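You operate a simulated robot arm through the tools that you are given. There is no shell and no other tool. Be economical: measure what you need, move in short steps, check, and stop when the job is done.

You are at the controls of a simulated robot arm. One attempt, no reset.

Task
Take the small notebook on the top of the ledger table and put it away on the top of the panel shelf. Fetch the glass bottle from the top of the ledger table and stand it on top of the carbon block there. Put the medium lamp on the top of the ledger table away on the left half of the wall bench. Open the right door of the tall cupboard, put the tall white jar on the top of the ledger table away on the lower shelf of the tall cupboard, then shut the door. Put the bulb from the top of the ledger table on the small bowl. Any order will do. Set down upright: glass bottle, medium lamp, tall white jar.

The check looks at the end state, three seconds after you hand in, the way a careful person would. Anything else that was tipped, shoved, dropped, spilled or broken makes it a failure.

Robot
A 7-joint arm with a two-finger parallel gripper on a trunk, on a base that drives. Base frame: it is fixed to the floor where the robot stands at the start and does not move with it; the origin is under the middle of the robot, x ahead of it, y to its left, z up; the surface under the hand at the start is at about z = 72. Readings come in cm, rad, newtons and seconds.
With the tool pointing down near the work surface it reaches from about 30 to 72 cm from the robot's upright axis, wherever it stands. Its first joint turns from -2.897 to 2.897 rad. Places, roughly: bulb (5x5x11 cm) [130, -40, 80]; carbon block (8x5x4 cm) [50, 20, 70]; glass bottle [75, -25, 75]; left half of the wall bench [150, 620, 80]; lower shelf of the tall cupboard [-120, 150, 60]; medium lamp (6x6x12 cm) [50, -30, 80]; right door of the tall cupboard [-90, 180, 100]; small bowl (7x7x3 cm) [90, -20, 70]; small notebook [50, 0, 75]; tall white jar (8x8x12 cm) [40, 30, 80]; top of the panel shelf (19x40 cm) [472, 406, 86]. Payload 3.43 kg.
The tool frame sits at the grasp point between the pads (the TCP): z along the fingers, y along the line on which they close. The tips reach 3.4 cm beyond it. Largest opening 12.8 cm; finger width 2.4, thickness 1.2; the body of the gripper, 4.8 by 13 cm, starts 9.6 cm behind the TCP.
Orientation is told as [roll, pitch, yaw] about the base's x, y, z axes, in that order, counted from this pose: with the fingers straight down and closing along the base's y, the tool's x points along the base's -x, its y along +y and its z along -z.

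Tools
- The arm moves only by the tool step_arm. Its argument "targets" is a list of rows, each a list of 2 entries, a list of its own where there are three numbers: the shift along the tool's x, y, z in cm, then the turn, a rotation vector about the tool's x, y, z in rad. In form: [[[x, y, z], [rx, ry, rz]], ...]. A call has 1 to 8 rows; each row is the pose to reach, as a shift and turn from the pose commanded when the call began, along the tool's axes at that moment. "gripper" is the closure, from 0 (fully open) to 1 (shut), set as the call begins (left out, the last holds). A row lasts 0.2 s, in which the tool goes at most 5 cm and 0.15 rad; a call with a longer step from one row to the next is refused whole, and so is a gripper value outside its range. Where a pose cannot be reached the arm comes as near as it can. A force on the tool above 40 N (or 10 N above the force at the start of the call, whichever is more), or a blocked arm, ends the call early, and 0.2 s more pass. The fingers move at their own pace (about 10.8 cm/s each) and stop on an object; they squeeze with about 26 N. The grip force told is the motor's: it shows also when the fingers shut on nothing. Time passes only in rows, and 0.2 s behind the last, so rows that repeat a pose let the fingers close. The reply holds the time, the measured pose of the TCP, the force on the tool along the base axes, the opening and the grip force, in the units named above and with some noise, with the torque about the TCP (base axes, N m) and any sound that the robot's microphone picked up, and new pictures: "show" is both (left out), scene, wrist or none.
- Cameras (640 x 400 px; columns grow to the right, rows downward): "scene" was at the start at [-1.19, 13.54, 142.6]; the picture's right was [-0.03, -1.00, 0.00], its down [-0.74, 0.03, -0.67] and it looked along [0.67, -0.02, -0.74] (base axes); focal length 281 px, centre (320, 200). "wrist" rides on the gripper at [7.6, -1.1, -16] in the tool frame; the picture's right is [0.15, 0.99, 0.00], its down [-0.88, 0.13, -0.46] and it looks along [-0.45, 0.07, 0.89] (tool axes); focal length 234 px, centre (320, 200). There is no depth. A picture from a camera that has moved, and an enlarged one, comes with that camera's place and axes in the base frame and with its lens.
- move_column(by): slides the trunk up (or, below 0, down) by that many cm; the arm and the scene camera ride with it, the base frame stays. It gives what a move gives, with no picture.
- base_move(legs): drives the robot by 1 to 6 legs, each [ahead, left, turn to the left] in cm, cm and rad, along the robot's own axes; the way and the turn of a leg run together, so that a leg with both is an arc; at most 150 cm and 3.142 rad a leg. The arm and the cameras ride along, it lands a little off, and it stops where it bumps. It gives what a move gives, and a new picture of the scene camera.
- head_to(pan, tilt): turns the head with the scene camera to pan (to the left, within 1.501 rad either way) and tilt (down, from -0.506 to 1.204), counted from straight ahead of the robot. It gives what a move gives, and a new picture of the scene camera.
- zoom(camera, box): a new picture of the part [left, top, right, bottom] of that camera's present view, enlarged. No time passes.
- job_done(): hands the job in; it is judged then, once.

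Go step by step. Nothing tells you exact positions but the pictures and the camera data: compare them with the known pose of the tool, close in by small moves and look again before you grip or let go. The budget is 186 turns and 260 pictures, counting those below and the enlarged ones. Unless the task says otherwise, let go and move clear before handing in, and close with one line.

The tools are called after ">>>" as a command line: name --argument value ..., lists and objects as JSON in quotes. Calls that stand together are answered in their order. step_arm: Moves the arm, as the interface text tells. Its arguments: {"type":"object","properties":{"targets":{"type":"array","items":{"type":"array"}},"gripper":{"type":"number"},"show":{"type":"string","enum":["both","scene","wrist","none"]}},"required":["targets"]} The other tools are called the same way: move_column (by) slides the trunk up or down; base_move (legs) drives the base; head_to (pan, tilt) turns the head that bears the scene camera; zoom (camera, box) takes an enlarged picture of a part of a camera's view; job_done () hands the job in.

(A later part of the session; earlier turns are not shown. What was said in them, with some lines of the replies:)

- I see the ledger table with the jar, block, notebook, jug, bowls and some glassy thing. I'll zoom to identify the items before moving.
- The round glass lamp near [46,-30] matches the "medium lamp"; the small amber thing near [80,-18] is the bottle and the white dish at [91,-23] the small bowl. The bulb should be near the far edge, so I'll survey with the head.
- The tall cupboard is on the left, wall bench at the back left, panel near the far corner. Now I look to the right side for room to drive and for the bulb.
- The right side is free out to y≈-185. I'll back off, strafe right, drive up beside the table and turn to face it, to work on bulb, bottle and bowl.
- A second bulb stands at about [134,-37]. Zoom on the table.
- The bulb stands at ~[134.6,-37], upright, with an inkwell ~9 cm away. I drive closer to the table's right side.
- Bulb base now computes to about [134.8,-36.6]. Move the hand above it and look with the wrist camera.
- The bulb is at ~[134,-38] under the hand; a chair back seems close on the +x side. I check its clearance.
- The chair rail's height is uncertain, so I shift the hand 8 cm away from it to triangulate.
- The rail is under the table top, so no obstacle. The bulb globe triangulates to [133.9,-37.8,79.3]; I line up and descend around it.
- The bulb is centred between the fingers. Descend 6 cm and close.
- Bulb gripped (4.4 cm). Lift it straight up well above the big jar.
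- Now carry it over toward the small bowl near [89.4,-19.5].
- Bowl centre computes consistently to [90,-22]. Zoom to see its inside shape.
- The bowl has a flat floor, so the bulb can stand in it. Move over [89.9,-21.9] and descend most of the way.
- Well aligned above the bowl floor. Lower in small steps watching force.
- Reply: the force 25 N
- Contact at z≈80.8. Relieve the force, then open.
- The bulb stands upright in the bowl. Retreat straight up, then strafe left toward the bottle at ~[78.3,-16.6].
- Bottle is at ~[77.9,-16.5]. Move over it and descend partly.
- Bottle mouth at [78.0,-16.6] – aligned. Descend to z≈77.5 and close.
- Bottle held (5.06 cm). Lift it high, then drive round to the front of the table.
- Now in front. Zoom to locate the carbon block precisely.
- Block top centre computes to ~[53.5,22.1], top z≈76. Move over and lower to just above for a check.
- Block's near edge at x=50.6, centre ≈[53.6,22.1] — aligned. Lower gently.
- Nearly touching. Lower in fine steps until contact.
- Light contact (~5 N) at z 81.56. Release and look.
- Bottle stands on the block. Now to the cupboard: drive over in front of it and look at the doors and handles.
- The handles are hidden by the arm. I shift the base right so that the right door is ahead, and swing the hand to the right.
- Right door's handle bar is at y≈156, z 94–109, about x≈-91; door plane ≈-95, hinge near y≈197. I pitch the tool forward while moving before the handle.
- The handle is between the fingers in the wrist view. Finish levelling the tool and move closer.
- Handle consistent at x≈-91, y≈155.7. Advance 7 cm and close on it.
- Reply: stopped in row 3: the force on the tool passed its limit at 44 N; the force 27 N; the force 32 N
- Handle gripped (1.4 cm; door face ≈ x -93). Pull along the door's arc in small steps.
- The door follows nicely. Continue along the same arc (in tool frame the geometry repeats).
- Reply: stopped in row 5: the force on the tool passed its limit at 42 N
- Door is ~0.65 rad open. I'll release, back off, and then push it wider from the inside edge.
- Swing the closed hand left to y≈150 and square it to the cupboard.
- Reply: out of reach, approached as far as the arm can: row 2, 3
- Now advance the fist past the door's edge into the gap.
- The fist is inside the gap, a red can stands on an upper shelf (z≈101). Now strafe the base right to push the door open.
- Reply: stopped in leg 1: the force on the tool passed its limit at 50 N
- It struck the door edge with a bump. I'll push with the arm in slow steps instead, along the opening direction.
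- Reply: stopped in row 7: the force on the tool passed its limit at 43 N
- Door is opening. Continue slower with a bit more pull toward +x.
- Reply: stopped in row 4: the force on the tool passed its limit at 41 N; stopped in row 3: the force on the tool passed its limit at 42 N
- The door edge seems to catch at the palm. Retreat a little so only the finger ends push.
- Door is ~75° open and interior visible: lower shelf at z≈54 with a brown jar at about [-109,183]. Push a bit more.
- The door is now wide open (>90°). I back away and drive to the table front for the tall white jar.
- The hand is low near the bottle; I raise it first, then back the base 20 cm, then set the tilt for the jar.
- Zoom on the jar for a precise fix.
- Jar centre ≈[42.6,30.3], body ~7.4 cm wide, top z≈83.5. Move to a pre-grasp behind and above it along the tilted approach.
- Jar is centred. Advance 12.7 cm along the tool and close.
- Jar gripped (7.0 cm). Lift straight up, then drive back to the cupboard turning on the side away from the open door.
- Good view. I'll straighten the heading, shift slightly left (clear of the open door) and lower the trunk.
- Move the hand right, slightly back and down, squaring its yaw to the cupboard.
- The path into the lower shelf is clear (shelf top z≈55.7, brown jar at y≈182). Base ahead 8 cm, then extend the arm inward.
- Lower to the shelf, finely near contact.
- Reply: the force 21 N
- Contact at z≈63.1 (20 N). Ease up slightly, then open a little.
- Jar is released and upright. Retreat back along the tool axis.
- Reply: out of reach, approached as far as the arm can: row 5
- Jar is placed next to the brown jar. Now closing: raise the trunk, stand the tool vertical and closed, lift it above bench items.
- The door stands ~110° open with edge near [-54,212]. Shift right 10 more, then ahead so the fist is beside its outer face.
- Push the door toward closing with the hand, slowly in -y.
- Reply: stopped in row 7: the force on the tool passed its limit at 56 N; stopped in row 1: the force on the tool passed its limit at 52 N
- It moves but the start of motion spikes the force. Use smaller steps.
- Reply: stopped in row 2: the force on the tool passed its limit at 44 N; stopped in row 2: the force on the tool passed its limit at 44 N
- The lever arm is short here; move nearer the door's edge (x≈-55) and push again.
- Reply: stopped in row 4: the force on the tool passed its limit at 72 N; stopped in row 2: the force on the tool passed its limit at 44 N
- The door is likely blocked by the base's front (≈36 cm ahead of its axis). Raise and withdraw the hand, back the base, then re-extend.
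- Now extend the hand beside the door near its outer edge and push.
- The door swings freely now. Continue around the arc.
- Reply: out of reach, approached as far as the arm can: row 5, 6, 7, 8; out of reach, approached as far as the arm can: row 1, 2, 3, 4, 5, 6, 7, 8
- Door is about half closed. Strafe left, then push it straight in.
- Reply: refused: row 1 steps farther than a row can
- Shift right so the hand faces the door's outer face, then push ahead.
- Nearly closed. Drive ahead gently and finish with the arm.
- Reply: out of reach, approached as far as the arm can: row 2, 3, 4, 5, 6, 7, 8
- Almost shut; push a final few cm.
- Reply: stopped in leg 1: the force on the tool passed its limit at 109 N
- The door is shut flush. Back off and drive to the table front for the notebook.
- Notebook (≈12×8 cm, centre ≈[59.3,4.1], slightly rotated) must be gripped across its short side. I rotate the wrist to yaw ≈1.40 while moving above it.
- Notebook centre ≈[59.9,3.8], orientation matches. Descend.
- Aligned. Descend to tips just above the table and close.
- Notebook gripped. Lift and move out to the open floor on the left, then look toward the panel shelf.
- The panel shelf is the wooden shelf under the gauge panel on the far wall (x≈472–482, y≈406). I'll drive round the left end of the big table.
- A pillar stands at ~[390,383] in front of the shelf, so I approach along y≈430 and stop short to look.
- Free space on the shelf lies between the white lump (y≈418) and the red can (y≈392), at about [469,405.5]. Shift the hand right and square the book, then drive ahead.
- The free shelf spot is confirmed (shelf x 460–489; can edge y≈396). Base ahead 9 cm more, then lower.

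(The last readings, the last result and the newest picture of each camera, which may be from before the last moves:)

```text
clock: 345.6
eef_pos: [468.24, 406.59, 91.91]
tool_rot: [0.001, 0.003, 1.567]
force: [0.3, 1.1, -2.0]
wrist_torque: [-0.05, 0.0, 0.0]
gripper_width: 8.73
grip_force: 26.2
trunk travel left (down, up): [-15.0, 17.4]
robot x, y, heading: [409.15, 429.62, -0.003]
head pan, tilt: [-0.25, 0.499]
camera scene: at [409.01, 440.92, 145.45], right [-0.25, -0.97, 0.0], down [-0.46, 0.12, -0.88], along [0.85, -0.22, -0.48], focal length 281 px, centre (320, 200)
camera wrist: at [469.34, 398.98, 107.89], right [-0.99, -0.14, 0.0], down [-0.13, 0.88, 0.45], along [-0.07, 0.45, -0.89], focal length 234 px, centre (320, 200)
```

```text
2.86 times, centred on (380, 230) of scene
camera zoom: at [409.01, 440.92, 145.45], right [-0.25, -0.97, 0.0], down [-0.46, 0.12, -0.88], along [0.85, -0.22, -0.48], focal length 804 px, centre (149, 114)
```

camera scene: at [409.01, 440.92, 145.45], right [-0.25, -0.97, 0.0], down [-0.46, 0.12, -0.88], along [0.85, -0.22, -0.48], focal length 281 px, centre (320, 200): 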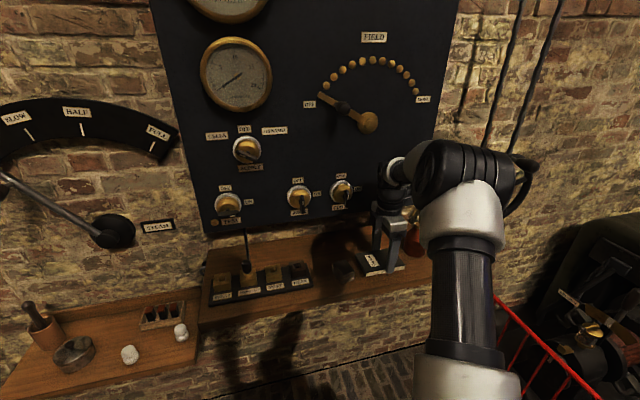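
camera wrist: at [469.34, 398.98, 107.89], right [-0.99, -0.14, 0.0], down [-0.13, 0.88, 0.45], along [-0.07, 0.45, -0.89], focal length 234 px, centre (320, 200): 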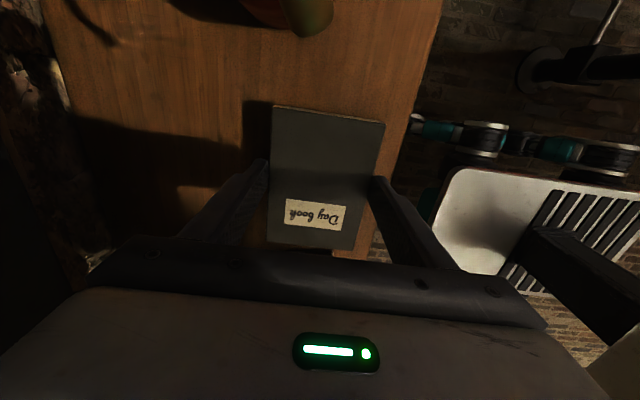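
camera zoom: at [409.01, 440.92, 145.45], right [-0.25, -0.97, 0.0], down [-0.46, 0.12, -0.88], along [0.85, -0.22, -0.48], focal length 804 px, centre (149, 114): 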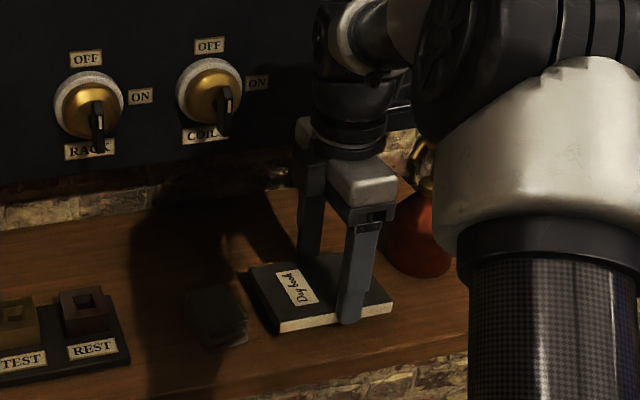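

Book is over clear wood between lump and can. Lower to contact.

>>> step_arm --targets '[[[0, 0, 0.8], [0, 0, 0]], [[0, 0, 1.3], [0, 0, 0]], [[0, 0, 1.7], [0, 0, 0]]]' --show "none"

>>> zoom --camera "scene" --box '[320, 220, 440, 290]'

```text
clock: 346.4
eef_pos: [468.28, 406.58, 90.26]
tool_rot: [0.001, 0.004, 1.567]
force: [0.6, 0.0, -2.2]
wrist_torque: [0.0, -0.04, -0.01]
gripper_width: 8.74
grip_force: 26.7
trunk travel left (down, up): [-15.0, 17.4]
robot x, y, heading: [409.37, 429.64, -0.006]
head pan, tilt: [-0.25, 0.499]
```

```text
5.33 times, centred on (380, 255) of scene
camera zoom: at [409.0, 440.92, 145.45], right [-0.25, -0.97, 0.0], down [-0.46, 0.12, -0.88], along [0.85, -0.22, -0.48], focal length 1500 px, centre (0, -93)
```

zoom: 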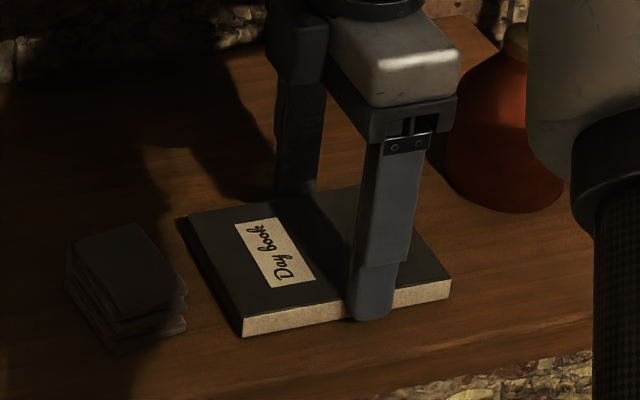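

Very close to the wood; a little further down.

>>> step_arm --targets '[[[0, 0, 0.25], [0, 0, 0]], [[0, 0, 0.5], [0, 0, 0]], [[0, 0, 0.7], [0, 0, 0]]]' --show "none"

```text
clock: 347.2
eef_pos: [468.24, 406.44, 90.05]
tool_rot: [-0.005, 0.004, 1.568]
force: [-3.1, 0.5, 27.2]
wrist_torque: [0.02, 0.18, 0.03]
gripper_width: 8.76
grip_force: 25.7
trunk travel left (down, up): [-15.0, 17.4]
robot x, y, heading: [409.18, 429.51, 0.001]
head pan, tilt: [-0.25, 0.499]
```

Contact. Ease, release and rise.

>>> step_arm --targets '[[[0, 0, -0.4], [0, 0, 0]], [[0, 0, -0.4], [0, 0, 0]]]' --show "none"

>>> step_arm --targets '[[[0, 0, 0], [0, 0, 0]], [[0, 0, 0], [0, 0, 0]], [[0, 0, -2], [0, 0, 0]], [[0, 0, -5], [0, 0, 0]], [[0, 0, -9], [0, 0, 0]], [[0, 0, -13], [0, 0, 0]]]' --gripper 0.17 --show "wrist"

>>> zoom --camera "scene" --box '[280, 160, 480, 300]'

```text
clock: 347.8
eef_pos: [468.3, 406.57, 90.0]
tool_rot: [0.0, 0.003, 1.567]
force: [3.1, -1.6, 11.2]
wrist_torque: [-0.45, -0.68, 0.06]
gripper_width: 8.75
grip_force: 26.0
trunk travel left (down, up): [-15.0, 17.4]
robot x, y, heading: [409.22, 429.2, 0.0]
head pan, tilt: [-0.25, 0.499]
```

```text
clock: 349.2
eef_pos: [468.32, 406.62, 102.95]
tool_rot: [0.002, 0.002, 1.566]
force: [-0.4, -0.3, -0.3]
wrist_torque: [0.03, 0.02, 0.03]
gripper_width: 10.61
grip_force: 0.0
trunk travel left (down, up): [-15.0, 17.4]
robot x, y, heading: [408.91, 429.29, -0.004]
head pan, tilt: [-0.25, 0.499]
camera wrist: at [469.32, 399.01, 118.97], right [-0.99, -0.14, 0.0], down [-0.13, 0.88, 0.45], along [-0.07, 0.45, -0.89], focal length 234 px, centre (320, 200)
```

wrist: 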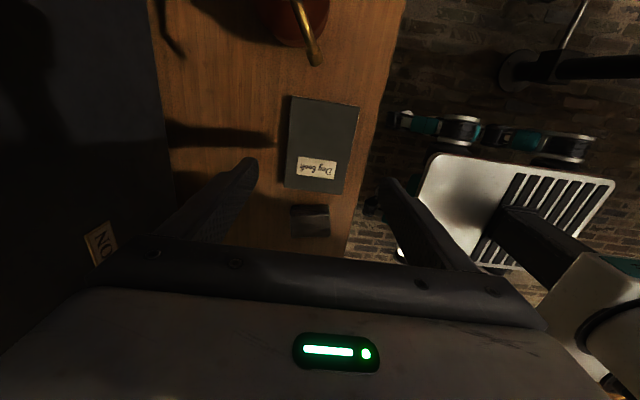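

```text
2.86 times, centred on (380, 230) of scene
camera zoom: at [408.99, 440.93, 145.44], right [-0.25, -0.97, 0.0], down [-0.46, 0.12, -0.88], along [0.85, -0.22, -0.48], focal length 804 px, centre (149, 114)
```

zoom: 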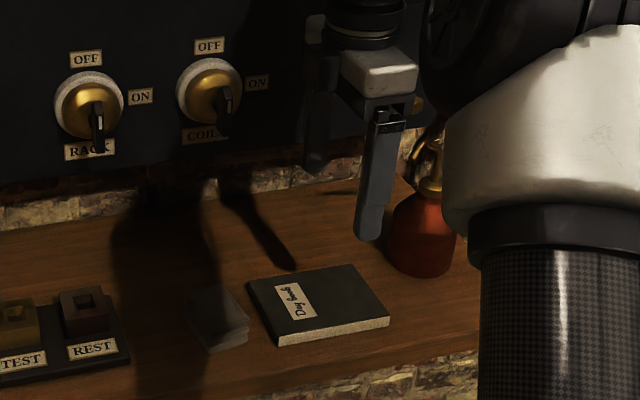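

The notebook lies flat on the shelf. Back away and return toward the table's front for the lamp.

>>> base_move --legs '[[-140, 0, 0], [-140, 0, 0], [-129, 0, 0], [0, 0, -1.571], [150, 0, 0], [150, 0, 0]]'

```text
clock: 386.7
eef_pos: [0.52, 64.08, 102.96]
tool_rot: [0.0, 0.002, 0.059]
force: [-0.6, -0.4, -1.0]
wrist_torque: [0.0, -0.04, 0.0]
gripper_width: 10.64
grip_force: 0.1
trunk travel left (down, up): [-15.0, 17.4]
robot x, y, heading: [19.32, 124.71, -1.508]
head pan, tilt: [-0.25, 0.499]
camera scene: at [30.99, 125.13, 145.45], right [-0.98, 0.19, 0.0], down [0.09, 0.47, -0.88], along [-0.16, -0.86, -0.48], focal length 281 px, centre (320, 200)
```

scene: 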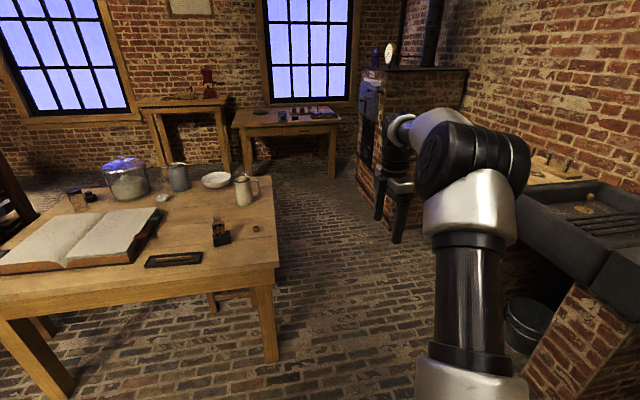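

>>> base_move --legs '[[0, -26, 0], [0, 0, 1.508], [0, -145, 0]]'

>>> head_to --pan -0.15 --tilt 0.9

```text
clock: 407.4
eef_pos: [50.38, -46.58, 102.91]
tool_rot: [0.001, 0.001, 1.555]
force: [-0.2, -1.0, 0.1]
wrist_torque: [0.03, -0.03, -0.03]
gripper_width: 10.61
grip_force: 0.0
trunk travel left (down, up): [-15.0, 17.4]
robot x, y, heading: [-8.39, -23.15, -0.008]
head pan, tilt: [-0.25, 0.499]
camera scene: at [-8.45, -11.56, 145.45], right [-0.26, -0.97, 0.0], down [-0.46, 0.12, -0.88], along [0.85, -0.23, -0.48], focal length 281 px, centre (320, 200)
```

scene: 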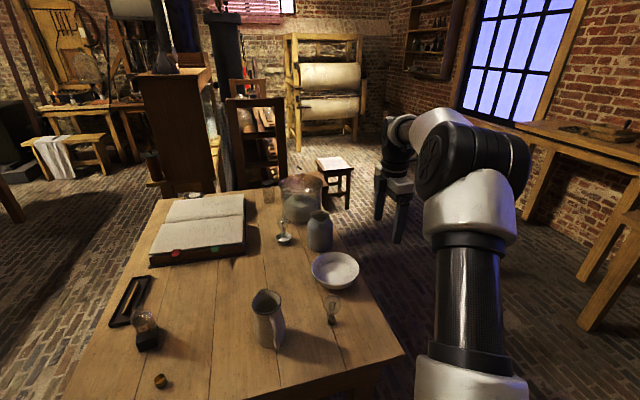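

```text
clock: 408.2
eef_pos: [50.43, -46.56, 103.02]
tool_rot: [0.002, 0.0, 1.557]
force: [-0.4, 0.0, 0.3]
wrist_torque: [0.03, 0.02, 0.0]
gripper_width: 10.61
grip_force: 0.2
trunk travel left (down, up): [-15.0, 17.4]
robot x, y, heading: [-8.49, -23.26, -0.013]
head pan, tilt: [-0.15, 0.901]
camera scene: at [-9.79, -10.43, 142.07], right [-0.16, -0.99, 0.0], down [-0.77, 0.13, -0.62], along [0.61, -0.1, -0.78], focal length 281 px, centre (320, 200)
```

scene: 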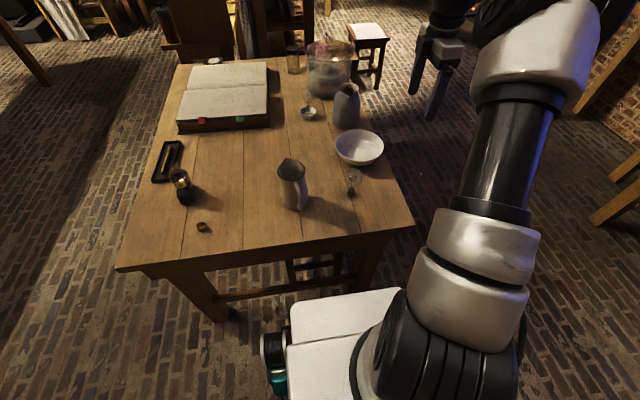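

The lamp stands at ~[46.2,-30], clear of the jug and bowl. Move the hand above it and look.

>>> step_arm --targets '[[[-4.2, 1.1, 0], [0, 0, 0]], [[-8.4, 2.2, 0], [0, 0, 0]], [[-12.6, 3.3, 0], [0, 0, 0]], [[-16.6, 4.4, 0], [0, 0, 0]]]' --gripper 0.2 --show "none"

>>> zoom --camera "wrist" --box '[200, 60, 440, 210]'

>>> zoom --camera "scene" --box '[260, 120, 400, 220]'

```text
clock: 409.2
eef_pos: [46.16, -30.04, 102.92]
tool_rot: [0.002, 0.003, 1.554]
force: [0.6, 0.3, -0.3]
wrist_torque: [0.02, -0.02, -0.01]
gripper_width: 10.24
grip_force: 0.0
trunk travel left (down, up): [-15.0, 17.4]
robot x, y, heading: [-8.35, -23.44, -0.013]
head pan, tilt: [-0.15, 0.901]
```

```text
2.67 times, centred on (320, 135) of wrist
camera zoom: at [47.19, -37.58, 118.99], right [-0.99, -0.13, 0.0], down [-0.12, 0.88, 0.45], along [-0.06, 0.45, -0.89], focal length 624 px, centre (320, 373)
```

zoom: 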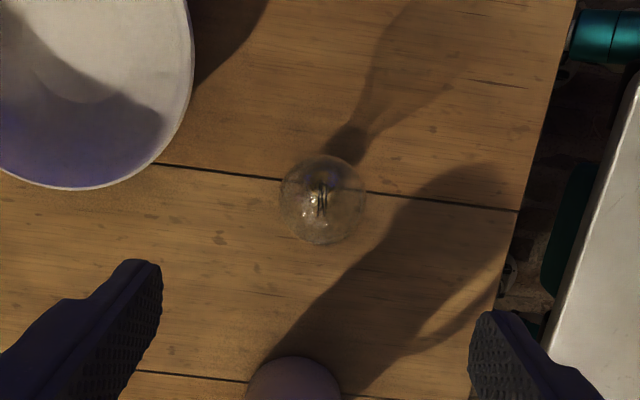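

```text
4.00 times, centred on (330, 170) of scene
camera zoom: at [-9.79, -10.44, 142.06], right [-0.16, -0.99, 0.0], down [-0.77, 0.13, -0.62], along [0.61, -0.1, -0.78], focal length 1125 px, centre (280, 320)
```

zoom: 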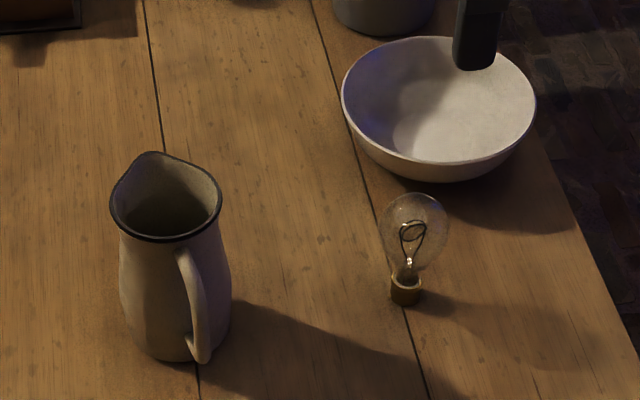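

Lamp globe at [46.0,-29.8], centre height ≈80.3. Descend and grip.

>>> step_arm --targets '[[[0, 0.1, 4.5], [0, 0, 0]], [[-0.1, 0.1, 9], [0, 0, 0]], [[-0.2, 0.1, 13.5], [0, 0, 0]], [[-0.2, 0.1, 18], [0, 0, 0]]]' --gripper 0.3 --show "wrist"

```text
clock: 410.2
eef_pos: [46.01, -29.77, 84.96]
tool_rot: [0.002, 0.002, 1.556]
force: [-0.3, -0.1, 0.7]
wrist_torque: [0.02, 0.0, -0.03]
gripper_width: 8.97
grip_force: 0.1
trunk travel left (down, up): [-15.0, 17.4]
robot x, y, heading: [-8.69, -22.74, -0.01]
head pan, tilt: [-0.15, 0.901]
camera wrist: at [46.98, -37.31, 100.94], right [-0.99, -0.13, 0.0], down [-0.12, 0.88, 0.45], along [-0.06, 0.45, -0.89], focal length 234 px, centre (320, 200)
```

wrist: 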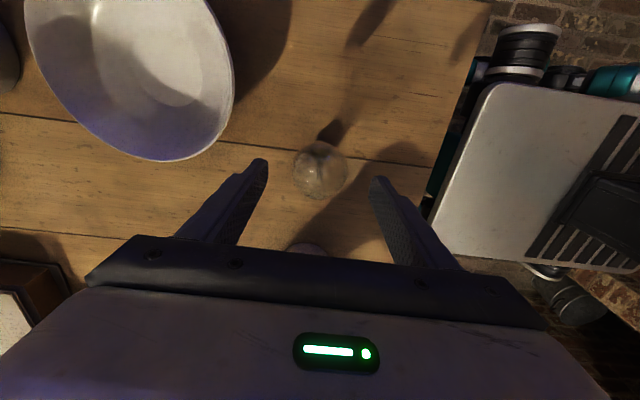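

>>> step_arm --targets '[[[0, 0, 2.5], [0, 0, 0]], [[0, 0, 4.8], [0, 0, 0]], [[0, 0, 4.8], [0, 0, 0]]]' --show "none"

>>> step_arm --targets '[[[0, 0, 0], [0, 0, 0]], [[0, 0, 0], [0, 0, 0]], [[0, 0, 0], [0, 0, 0]]]' --gripper 1 --show "wrist"

```text
clock: 411.1
eef_pos: [46.15, -29.87, 80.14]
tool_rot: [0.001, 0.003, 1.555]
force: [0.0, 0.5, -0.3]
wrist_torque: [0.04, 0.0, -0.04]
gripper_width: 8.97
grip_force: 0.1
trunk travel left (down, up): [-15.0, 17.4]
robot x, y, heading: [-8.42, -23.12, -0.009]
head pan, tilt: [-0.15, 0.901]
```

```text
clock: 411.9
eef_pos: [46.03, -29.93, 80.22]
tool_rot: [0.003, 0.002, 1.556]
force: [-0.5, -0.1, -0.1]
wrist_torque: [-0.01, -0.06, -0.02]
gripper_width: 5.3
grip_force: 26.2
trunk travel left (down, up): [-15.0, 17.4]
robot x, y, heading: [-8.47, -22.75, -0.017]
head pan, tilt: [-0.15, 0.901]
camera wrist: at [47.07, -37.46, 96.16], right [-0.99, -0.13, 0.0], down [-0.12, 0.88, 0.45], along [-0.06, 0.45, -0.89], focal length 234 px, centre (320, 200)
```

wrist: 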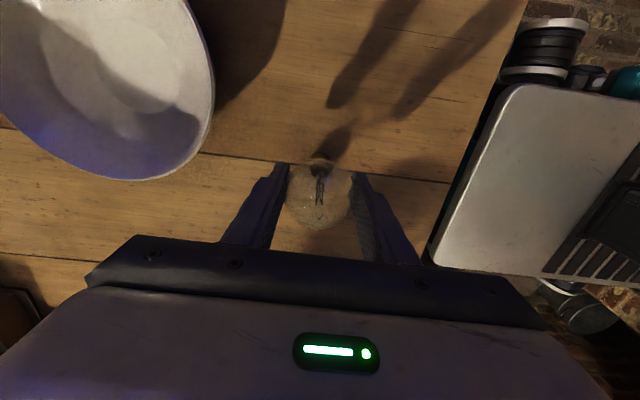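

Lamp gripped. Lift and drive to the wall bench.

>>> step_arm --targets '[[[0, 0, -4], [0, 0, 0]], [[0, 0, -8.5], [0, 0, 0]], [[0, 0, -13], [0, 0, 0]], [[0, 0, -17.5], [0, 0, 0]], [[0, 0, -22], [0, 0, 0]], [[0, 0, -26.5], [0, 0, 0]]]' --show "wrist"

>>> base_move --legs '[[0, 130, 0], [0, 0, 1.571], [150, 0, 0], [150, 0, 0], [35, 0, 0], [0, -140, 0]]'

>>> head_to --pan 0.0 --tilt 0.4

```text
clock: 413.2
eef_pos: [46.02, -29.7, 106.54]
tool_rot: [0.002, 0.002, 1.557]
force: [-0.7, -0.3, 0.1]
wrist_torque: [0.01, 0.02, 0.03]
gripper_width: 5.29
grip_force: 25.9
trunk travel left (down, up): [-15.0, 17.4]
robot x, y, heading: [-8.45, -23.49, -0.013]
head pan, tilt: [-0.15, 0.901]
camera wrist: at [47.11, -37.28, 122.52], right [-0.99, -0.13, 0.0], down [-0.12, 0.88, 0.45], along [-0.06, 0.45, -0.89], focal length 234 px, centre (320, 200)
```

wrist: 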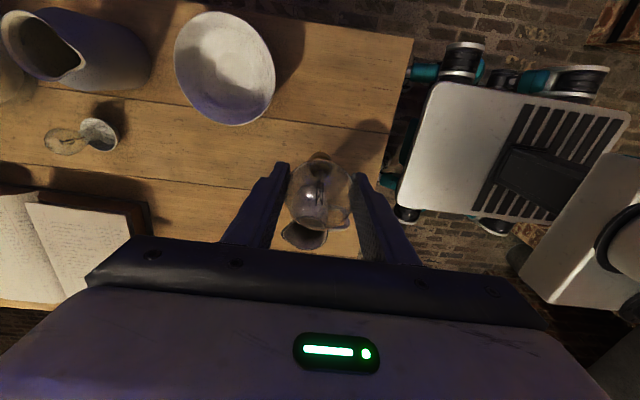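

```text
clock: 459.0
eef_pos: [141.44, 496.4, 106.5]
tool_rot: [0.003, 0.003, 3.133]
force: [0.3, -0.1, -0.3]
wrist_torque: [-0.02, 0.01, 0.01]
gripper_width: 5.24
grip_force: 26.1
trunk travel left (down, up): [-15.0, 17.4]
robot x, y, heading: [135.08, 441.7, 1.565]
head pan, tilt: [-0.15, 0.901]
camera scene: at [122.28, 440.15, 142.06], right [0.99, -0.15, 0.0], down [-0.12, -0.77, -0.62], along [0.1, 0.61, -0.78], focal length 281 px, centre (320, 200)
```

scene: 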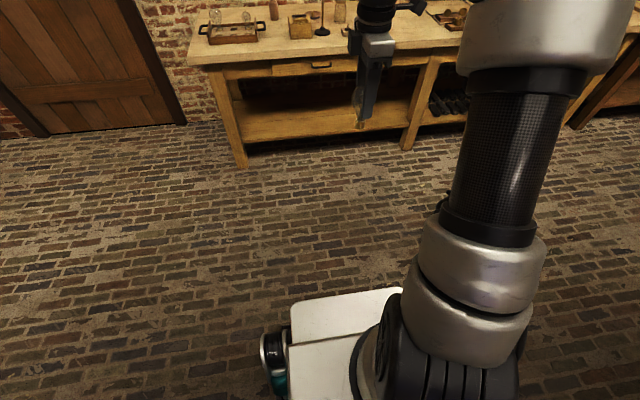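

```text
clock: 460.0
eef_pos: [141.4, 496.32, 106.56]
tool_rot: [0.002, 0.003, 3.133]
force: [0.1, 0.2, -0.4]
wrist_torque: [0.01, -0.01, -0.02]
gripper_width: 5.26
grip_force: 26.2
trunk travel left (down, up): [-15.0, 17.4]
robot x, y, heading: [135.63, 441.79, 1.561]
head pan, tilt: [0.0, 0.4]
camera scene: at [121.16, 441.96, 146.35], right [1.0, -0.01, 0.0], down [0.0, -0.39, -0.92], along [0.0, 0.92, -0.39], focal length 281 px, centre (320, 200)
```

scene: 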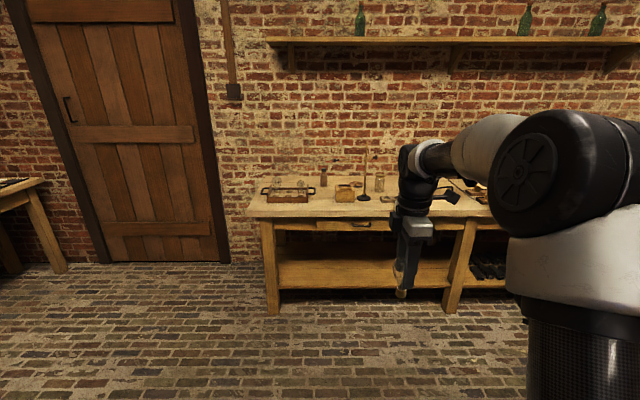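

>>> zoom --camera "scene" --box '[230, 150, 510, 250]'

```text
2.29 times, centred on (370, 200) of scene
camera zoom: at [121.16, 441.96, 146.35], right [1.0, -0.01, 0.0], down [0.0, -0.39, -0.92], along [0.0, 0.92, -0.39], focal length 643 px, centre (206, 200)
```

zoom: 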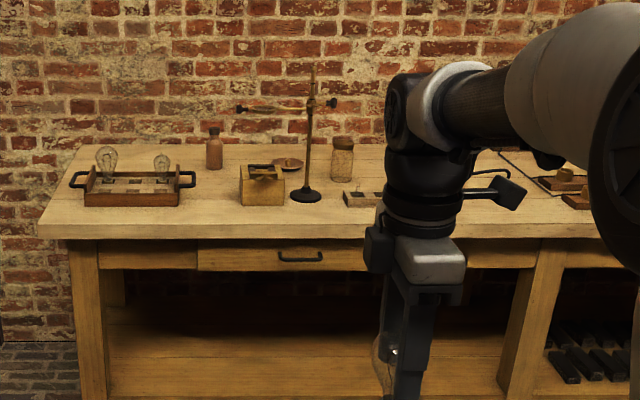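

A clear area on the left half should be right of the block set, at about [178,597]. Drive nearer and check with the wrist camera.

>>> base_move --legs '[[0, -37, 0], [75, 0, 0]]'

>>> zoom --camera "wrist" --box '[0, 0, 640, 400]'

```text
clock: 467.8
eef_pos: [178.99, 571.43, 106.48]
tool_rot: [0.002, 0.003, 3.135]
force: [0.0, 0.7, -0.1]
wrist_torque: [0.0, -0.01, 0.01]
gripper_width: 5.23
grip_force: 26.0
trunk travel left (down, up): [-15.0, 17.4]
robot x, y, heading: [172.8, 516.38, 1.568]
head pan, tilt: [0.0, 0.4]
camera scene: at [158.66, 516.96, 146.36], right [1.0, -0.01, 0.0], down [0.0, -0.39, -0.92], along [0.01, 0.92, -0.39], focal length 281 px, centre (320, 200)
```

scene: 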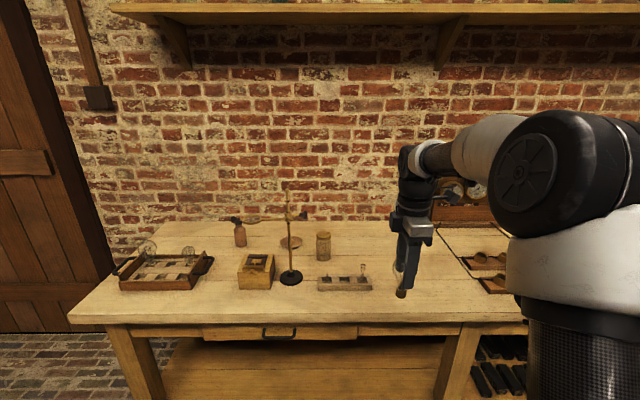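

```text
1.00 times, centred on (320, 200) of wrist (not enlarged: the box is as wide or as high as the picture)
camera zoom: at [186.46, 572.33, 122.49], right [0.14, -0.99, 0.0], down [-0.88, -0.12, 0.45], along [-0.45, -0.06, -0.89], focal length 234 px, centre (320, 200)
```

zoom: 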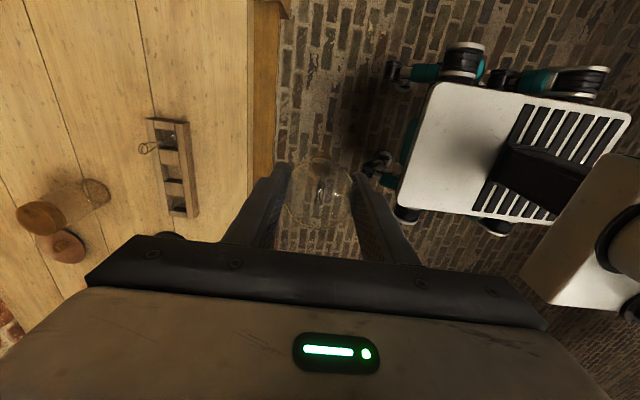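

The block set reaches x≈177, so I use spot [190,598] (clear, left of mid ≈206). Move base right 11, ahead 18.

>>> base_move --legs '[[0, -11, 0], [18, 0, 0]]'

>>> step_arm --targets '[[[0, -4.5, 0], [0, 0, 0]], [[0, -8.5, 0], [0, 0, 0]]]' --show "none"

```text
clock: 470.6
eef_pos: [189.99, 589.22, 106.56]
tool_rot: [0.002, 0.002, 3.134]
force: [0.4, 0.2, 0.1]
wrist_torque: [0.0, 0.0, 0.03]
gripper_width: 5.22
grip_force: 26.2
trunk travel left (down, up): [-15.0, 17.4]
robot x, y, heading: [183.87, 534.65, 1.567]
head pan, tilt: [0.0, 0.4]
camera scene: at [169.67, 534.81, 146.36], right [1.0, -0.01, 0.0], down [0.0, -0.39, -0.92], along [0.01, 0.92, -0.39], focal length 281 px, centre (320, 200)
```

scene: 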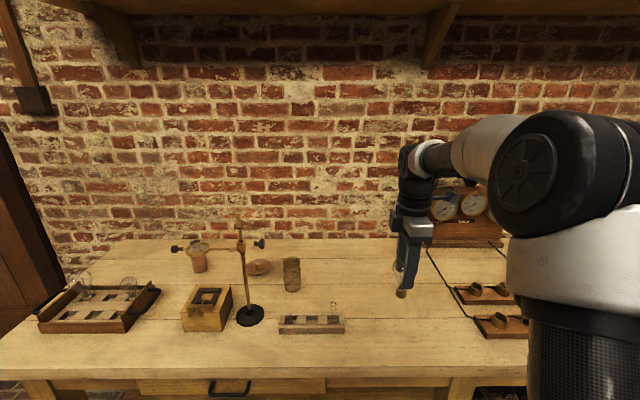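

```text
clock: 471.2
eef_pos: [190.17, 597.7, 106.35]
tool_rot: [0.002, 0.004, 3.133]
force: [0.5, -0.3, 0.1]
wrist_torque: [0.03, -0.01, 0.01]
gripper_width: 5.24
grip_force: 26.6
trunk travel left (down, up): [-15.0, 17.4]
robot x, y, heading: [183.65, 534.83, 1.57]
head pan, tilt: [0.0, 0.4]
```

A wire runs at x≈216; the spot at x=190 is clear. Descend.

>>> step_arm --targets '[[[0, 0, 4], [0, 0, 0]], [[0, 0, 8], [0, 0, 0]], [[0, 0, 12], [0, 0, 0]], [[0, 0, 14.5], [0, 0, 0]]]'

>>> zoom --camera "scene" --box '[320, 220, 480, 340]'

```text
clock: 472.2
eef_pos: [190.11, 597.7, 91.79]
tool_rot: [0.003, 0.002, 3.131]
force: [-0.3, -1.0, -0.2]
wrist_torque: [0.02, -0.01, 0.0]
gripper_width: 5.22
grip_force: 25.5
trunk travel left (down, up): [-15.0, 17.4]
robot x, y, heading: [183.78, 534.72, 1.556]
head pan, tilt: [0.0, 0.4]
camera scene: at [169.67, 534.82, 146.36], right [1.0, -0.01, 0.0], down [0.0, -0.39, -0.92], along [0.01, 0.92, -0.39], focal length 281 px, centre (320, 200)
camera wrist: at [197.59, 598.71, 107.92], right [0.14, -0.99, 0.0], down [-0.88, -0.12, 0.45], along [-0.45, -0.06, -0.89], focal length 234 px, centre (320, 200)
```

scene: 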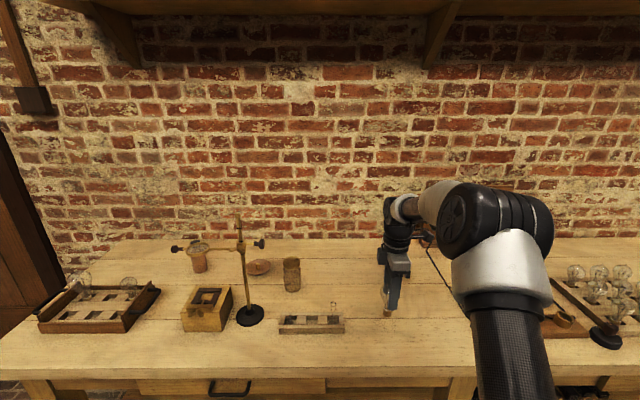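
wrist: 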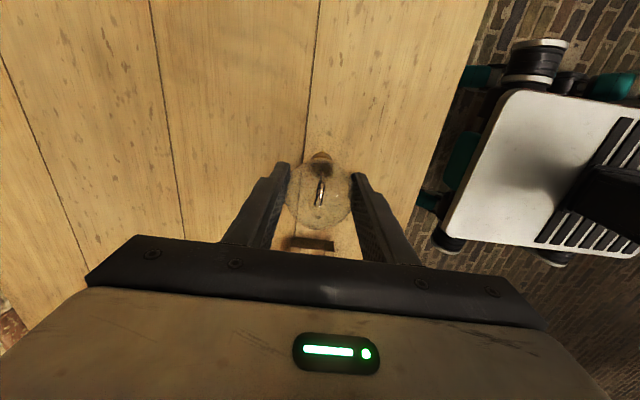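

```text
3.33 times, centred on (400, 280) of scene
camera zoom: at [169.67, 534.82, 146.36], right [1.0, -0.01, 0.0], down [0.0, -0.39, -0.92], along [0.01, 0.92, -0.39], focal length 937 px, centre (53, -67)
```

zoom: 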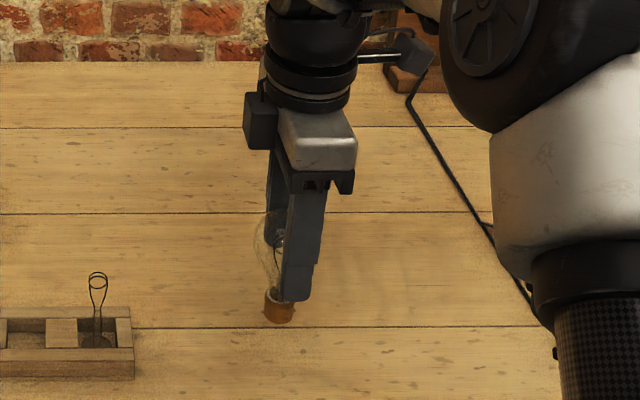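

Clear spot. Lower gently to contact.

>>> step_arm --targets '[[[0, 0, 1.5], [0, 0, 0]], [[0, 0, 2.6], [0, 0, 0]], [[0, 0, 3.0], [0, 0, 0]]]' --show "none"

>>> step_arm --targets '[[[0, 0, 0.25], [0, 0, 0]], [[0, 0, 0.5], [0, 0, 0]], [[0, 0, 0.7], [0, 0, 0]]]' --show "none"

```text
clock: 473.0
eef_pos: [190.06, 597.69, 89.02]
tool_rot: [0.003, 0.003, 3.133]
force: [0.5, 0.2, -0.6]
wrist_torque: [0.01, 0.02, -0.02]
gripper_width: 5.24
grip_force: 26.0
trunk travel left (down, up): [-15.0, 17.4]
robot x, y, heading: [183.48, 534.88, 1.567]
head pan, tilt: [0.0, 0.4]
```

```text
clock: 473.8
eef_pos: [189.96, 597.6, 88.28]
tool_rot: [0.003, 0.001, 3.131]
force: [-0.2, 0.3, 0.1]
wrist_torque: [-0.03, -0.04, -0.01]
gripper_width: 5.25
grip_force: 26.1
trunk travel left (down, up): [-15.0, 17.4]
robot x, y, heading: [183.52, 534.34, 1.563]
head pan, tilt: [0.0, 0.4]
```

>>> step_arm --targets '[[[0, 0, 0.2], [0, 0, 0]], [[0, 0, 0.4], [0, 0, 0]], [[0, 0, 0.6], [0, 0, 0]]]' --show "none"

>>> zoom --camera "scene" --box '[320, 220, 480, 340]'

```text
clock: 474.6
eef_pos: [190.09, 597.67, 88.0]
tool_rot: [-0.003, 0.001, 3.133]
force: [0.2, -1.9, 21.1]
wrist_torque: [0.07, 0.06, 0.03]
gripper_width: 5.24
grip_force: 26.3
trunk travel left (down, up): [-15.0, 17.4]
robot x, y, heading: [183.59, 534.65, 1.565]
head pan, tilt: [0.0, 0.4]
```

```text
3.33 times, centred on (400, 280) of scene
camera zoom: at [169.65, 534.63, 146.39], right [1.0, -0.01, 0.0], down [0.0, -0.39, -0.92], along [0.01, 0.92, -0.39], focal length 937 px, centre (53, -67)
```

zoom: 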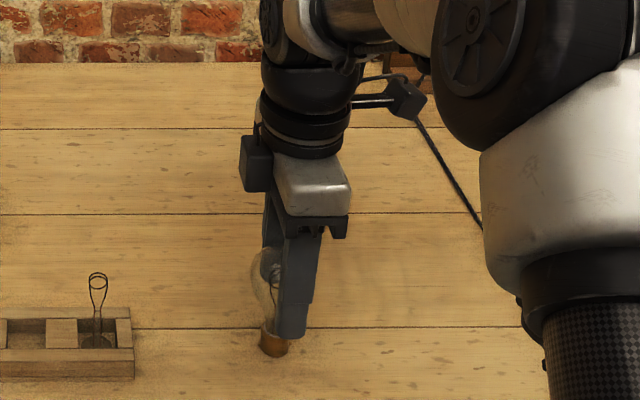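

Contact at z=88.0. Ease the load and release.

>>> step_arm --targets '[[[0, 0, -0.3], [0, 0, 0]], [[0, 0, -0.3], [0, 0, 0]]]' --show "none"

>>> step_arm --targets '[[[0, 0, 0], [0, 0, 0]], [[0, 0, 0], [0, 0, 0]], [[0, 0, 0], [0, 0, 0]]]' --gripper 0.3 --show "wrist"

```text
clock: 475.2
eef_pos: [190.14, 597.55, 87.95]
tool_rot: [0.003, 0.002, 3.133]
force: [-0.9, 2.8, 6.1]
wrist_torque: [0.33, 0.04, 0.03]
gripper_width: 5.22
grip_force: 25.8
trunk travel left (down, up): [-15.0, 17.4]
robot x, y, heading: [183.59, 534.47, 1.567]
head pan, tilt: [0.0, 0.4]
```

```text
clock: 476.0
eef_pos: [190.26, 597.48, 88.01]
tool_rot: [0.002, 0.002, 3.131]
force: [0.0, -1.1, 0.2]
wrist_torque: [0.0, -0.02, -0.04]
gripper_width: 8.97
grip_force: 0.0
trunk travel left (down, up): [-15.0, 17.4]
robot x, y, heading: [183.76, 534.4, 1.564]
head pan, tilt: [0.0, 0.4]
camera wrist: at [197.63, 598.63, 103.93], right [0.14, -0.99, 0.0], down [-0.88, -0.12, 0.45], along [-0.45, -0.06, -0.89], focal length 234 px, centre (320, 200)
```

wrist: 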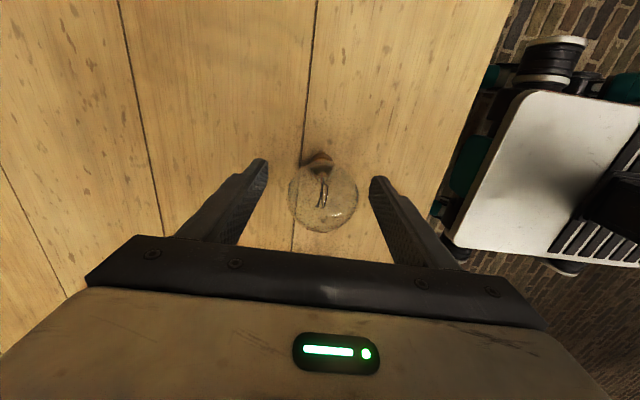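

Lamp stands on its own. Rise clear, back off and verify.

>>> step_arm --targets '[[[0, 0, -3], [0, 0, 0]], [[0, 0, -7], [0, 0, 0]], [[0, 0, -11.5], [0, 0, 0]], [[0, 0, -16], [0, 0, 0]], [[0, 0, -20], [0, 0, 0]]]' --show "none"

>>> base_move --legs '[[-50, 0, 0]]'

>>> zoom --camera "scene" --box '[200, 160, 480, 300]'

```text
clock: 477.2
eef_pos: [190.08, 597.77, 108.07]
tool_rot: [0.001, 0.002, 3.133]
force: [0.1, 0.0, -0.1]
wrist_torque: [-0.01, 0.0, -0.04]
gripper_width: 8.98
grip_force: 0.0
trunk travel left (down, up): [-15.0, 17.4]
robot x, y, heading: [183.76, 534.75, 1.564]
head pan, tilt: [0.0, 0.4]
```

```text
clock: 480.1
eef_pos: [189.82, 547.83, 107.96]
tool_rot: [0.002, 0.001, 3.132]
force: [-0.3, -0.3, 0.1]
wrist_torque: [-0.01, 0.0, 0.0]
gripper_width: 8.94
grip_force: 0.1
trunk travel left (down, up): [-15.0, 17.4]
robot x, y, heading: [183.3, 484.5, 1.564]
head pan, tilt: [0.0, 0.4]
camera scene: at [169.27, 484.91, 146.36], right [1.0, -0.01, 0.0], down [0.0, -0.39, -0.92], along [0.01, 0.92, -0.39], focal length 281 px, centre (320, 200)
```

scene: 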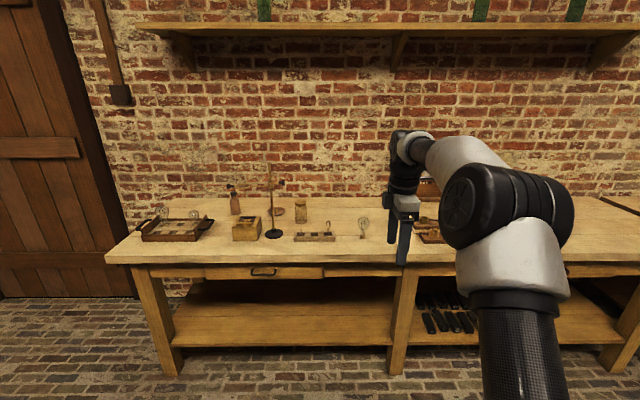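

```text
2.29 times, centred on (340, 230) of scene
camera zoom: at [169.27, 484.91, 146.36], right [1.0, -0.01, 0.0], down [0.0, -0.39, -0.92], along [0.01, 0.92, -0.39], focal length 643 px, centre (274, 131)
```

zoom: 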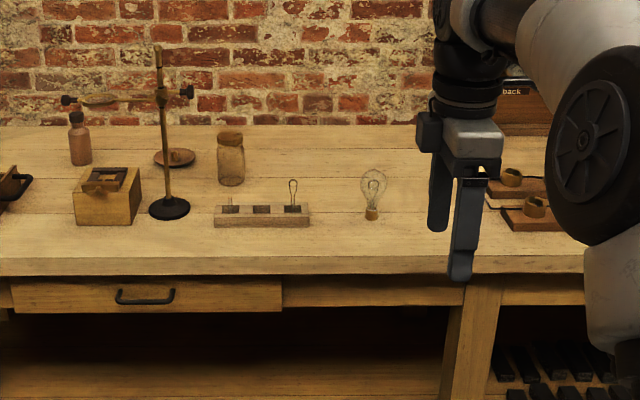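

The lamp stands upright on the left half of the bench. One last look back at the cupboard door before handing in.

>>> base_move --legs '[[-60, 0, 0], [0, 0, 1.2]]'

>>> head_to --pan 1.0 --tilt 0.2

```text
clock: 486.6
eef_pos: [126.45, 453.69, 107.88]
tool_rot: [0.002, 0.0, -1.959]
force: [0.3, -0.2, 0.4]
wrist_torque: [0.02, -0.04, -0.01]
gripper_width: 8.96
grip_force: 0.0
trunk travel left (down, up): [-15.0, 17.4]
robot x, y, heading: [182.36, 424.88, 2.757]
head pan, tilt: [0.0, 0.4]
camera scene: at [177.06, 411.52, 146.36], right [0.38, 0.93, 0.0], down [0.36, -0.15, -0.92], along [-0.85, 0.35, -0.39], focal length 281 px, centre (320, 200)
```

scene: 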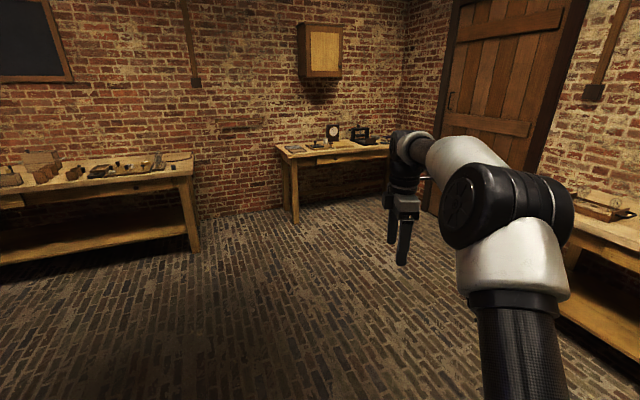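

```text
clock: 487.9
eef_pos: [126.29, 453.75, 107.96]
tool_rot: [0.002, 0.002, -1.957]
force: [-0.4, -0.5, 0.2]
wrist_torque: [0.0, 0.01, 0.02]
gripper_width: 8.94
grip_force: 0.1
trunk travel left (down, up): [-15.0, 17.4]
robot x, y, heading: [182.57, 424.72, 2.754]
head pan, tilt: [1.0, 0.201]
camera scene: at [178.02, 402.67, 148.21], right [-0.58, 0.82, 0.0], down [0.16, 0.11, -0.98], along [-0.8, -0.56, -0.2], focal length 281 px, centre (320, 200)
```

scene: 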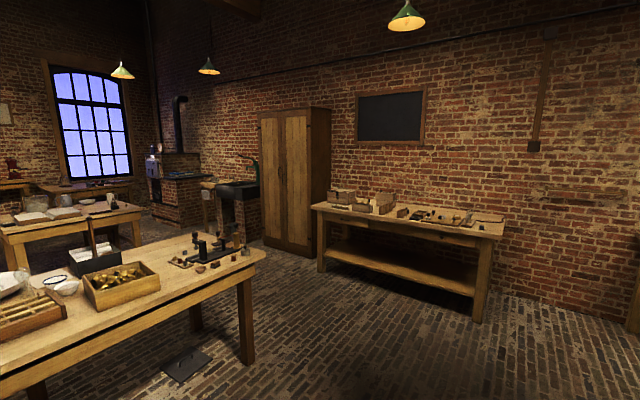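

The cupboard doors are shut and flush. I saw every item set down where the task asked, and the hand is empty and clear. I hand the job in.

>>> job_done

```text
The job is handed in.
```

All five items are where you asked: notebook on the panel shelf, glass bottle upright on the carbon block, lamp upright on the left half of the wall bench, tall white jar upright on the lower cupboard shelf with the door shut, and bulb standing in the small bowl. The one thing I could not recheck is the jar after the door closed: it stood upright when I let go, and the last push on the door was hard, about 109 N.
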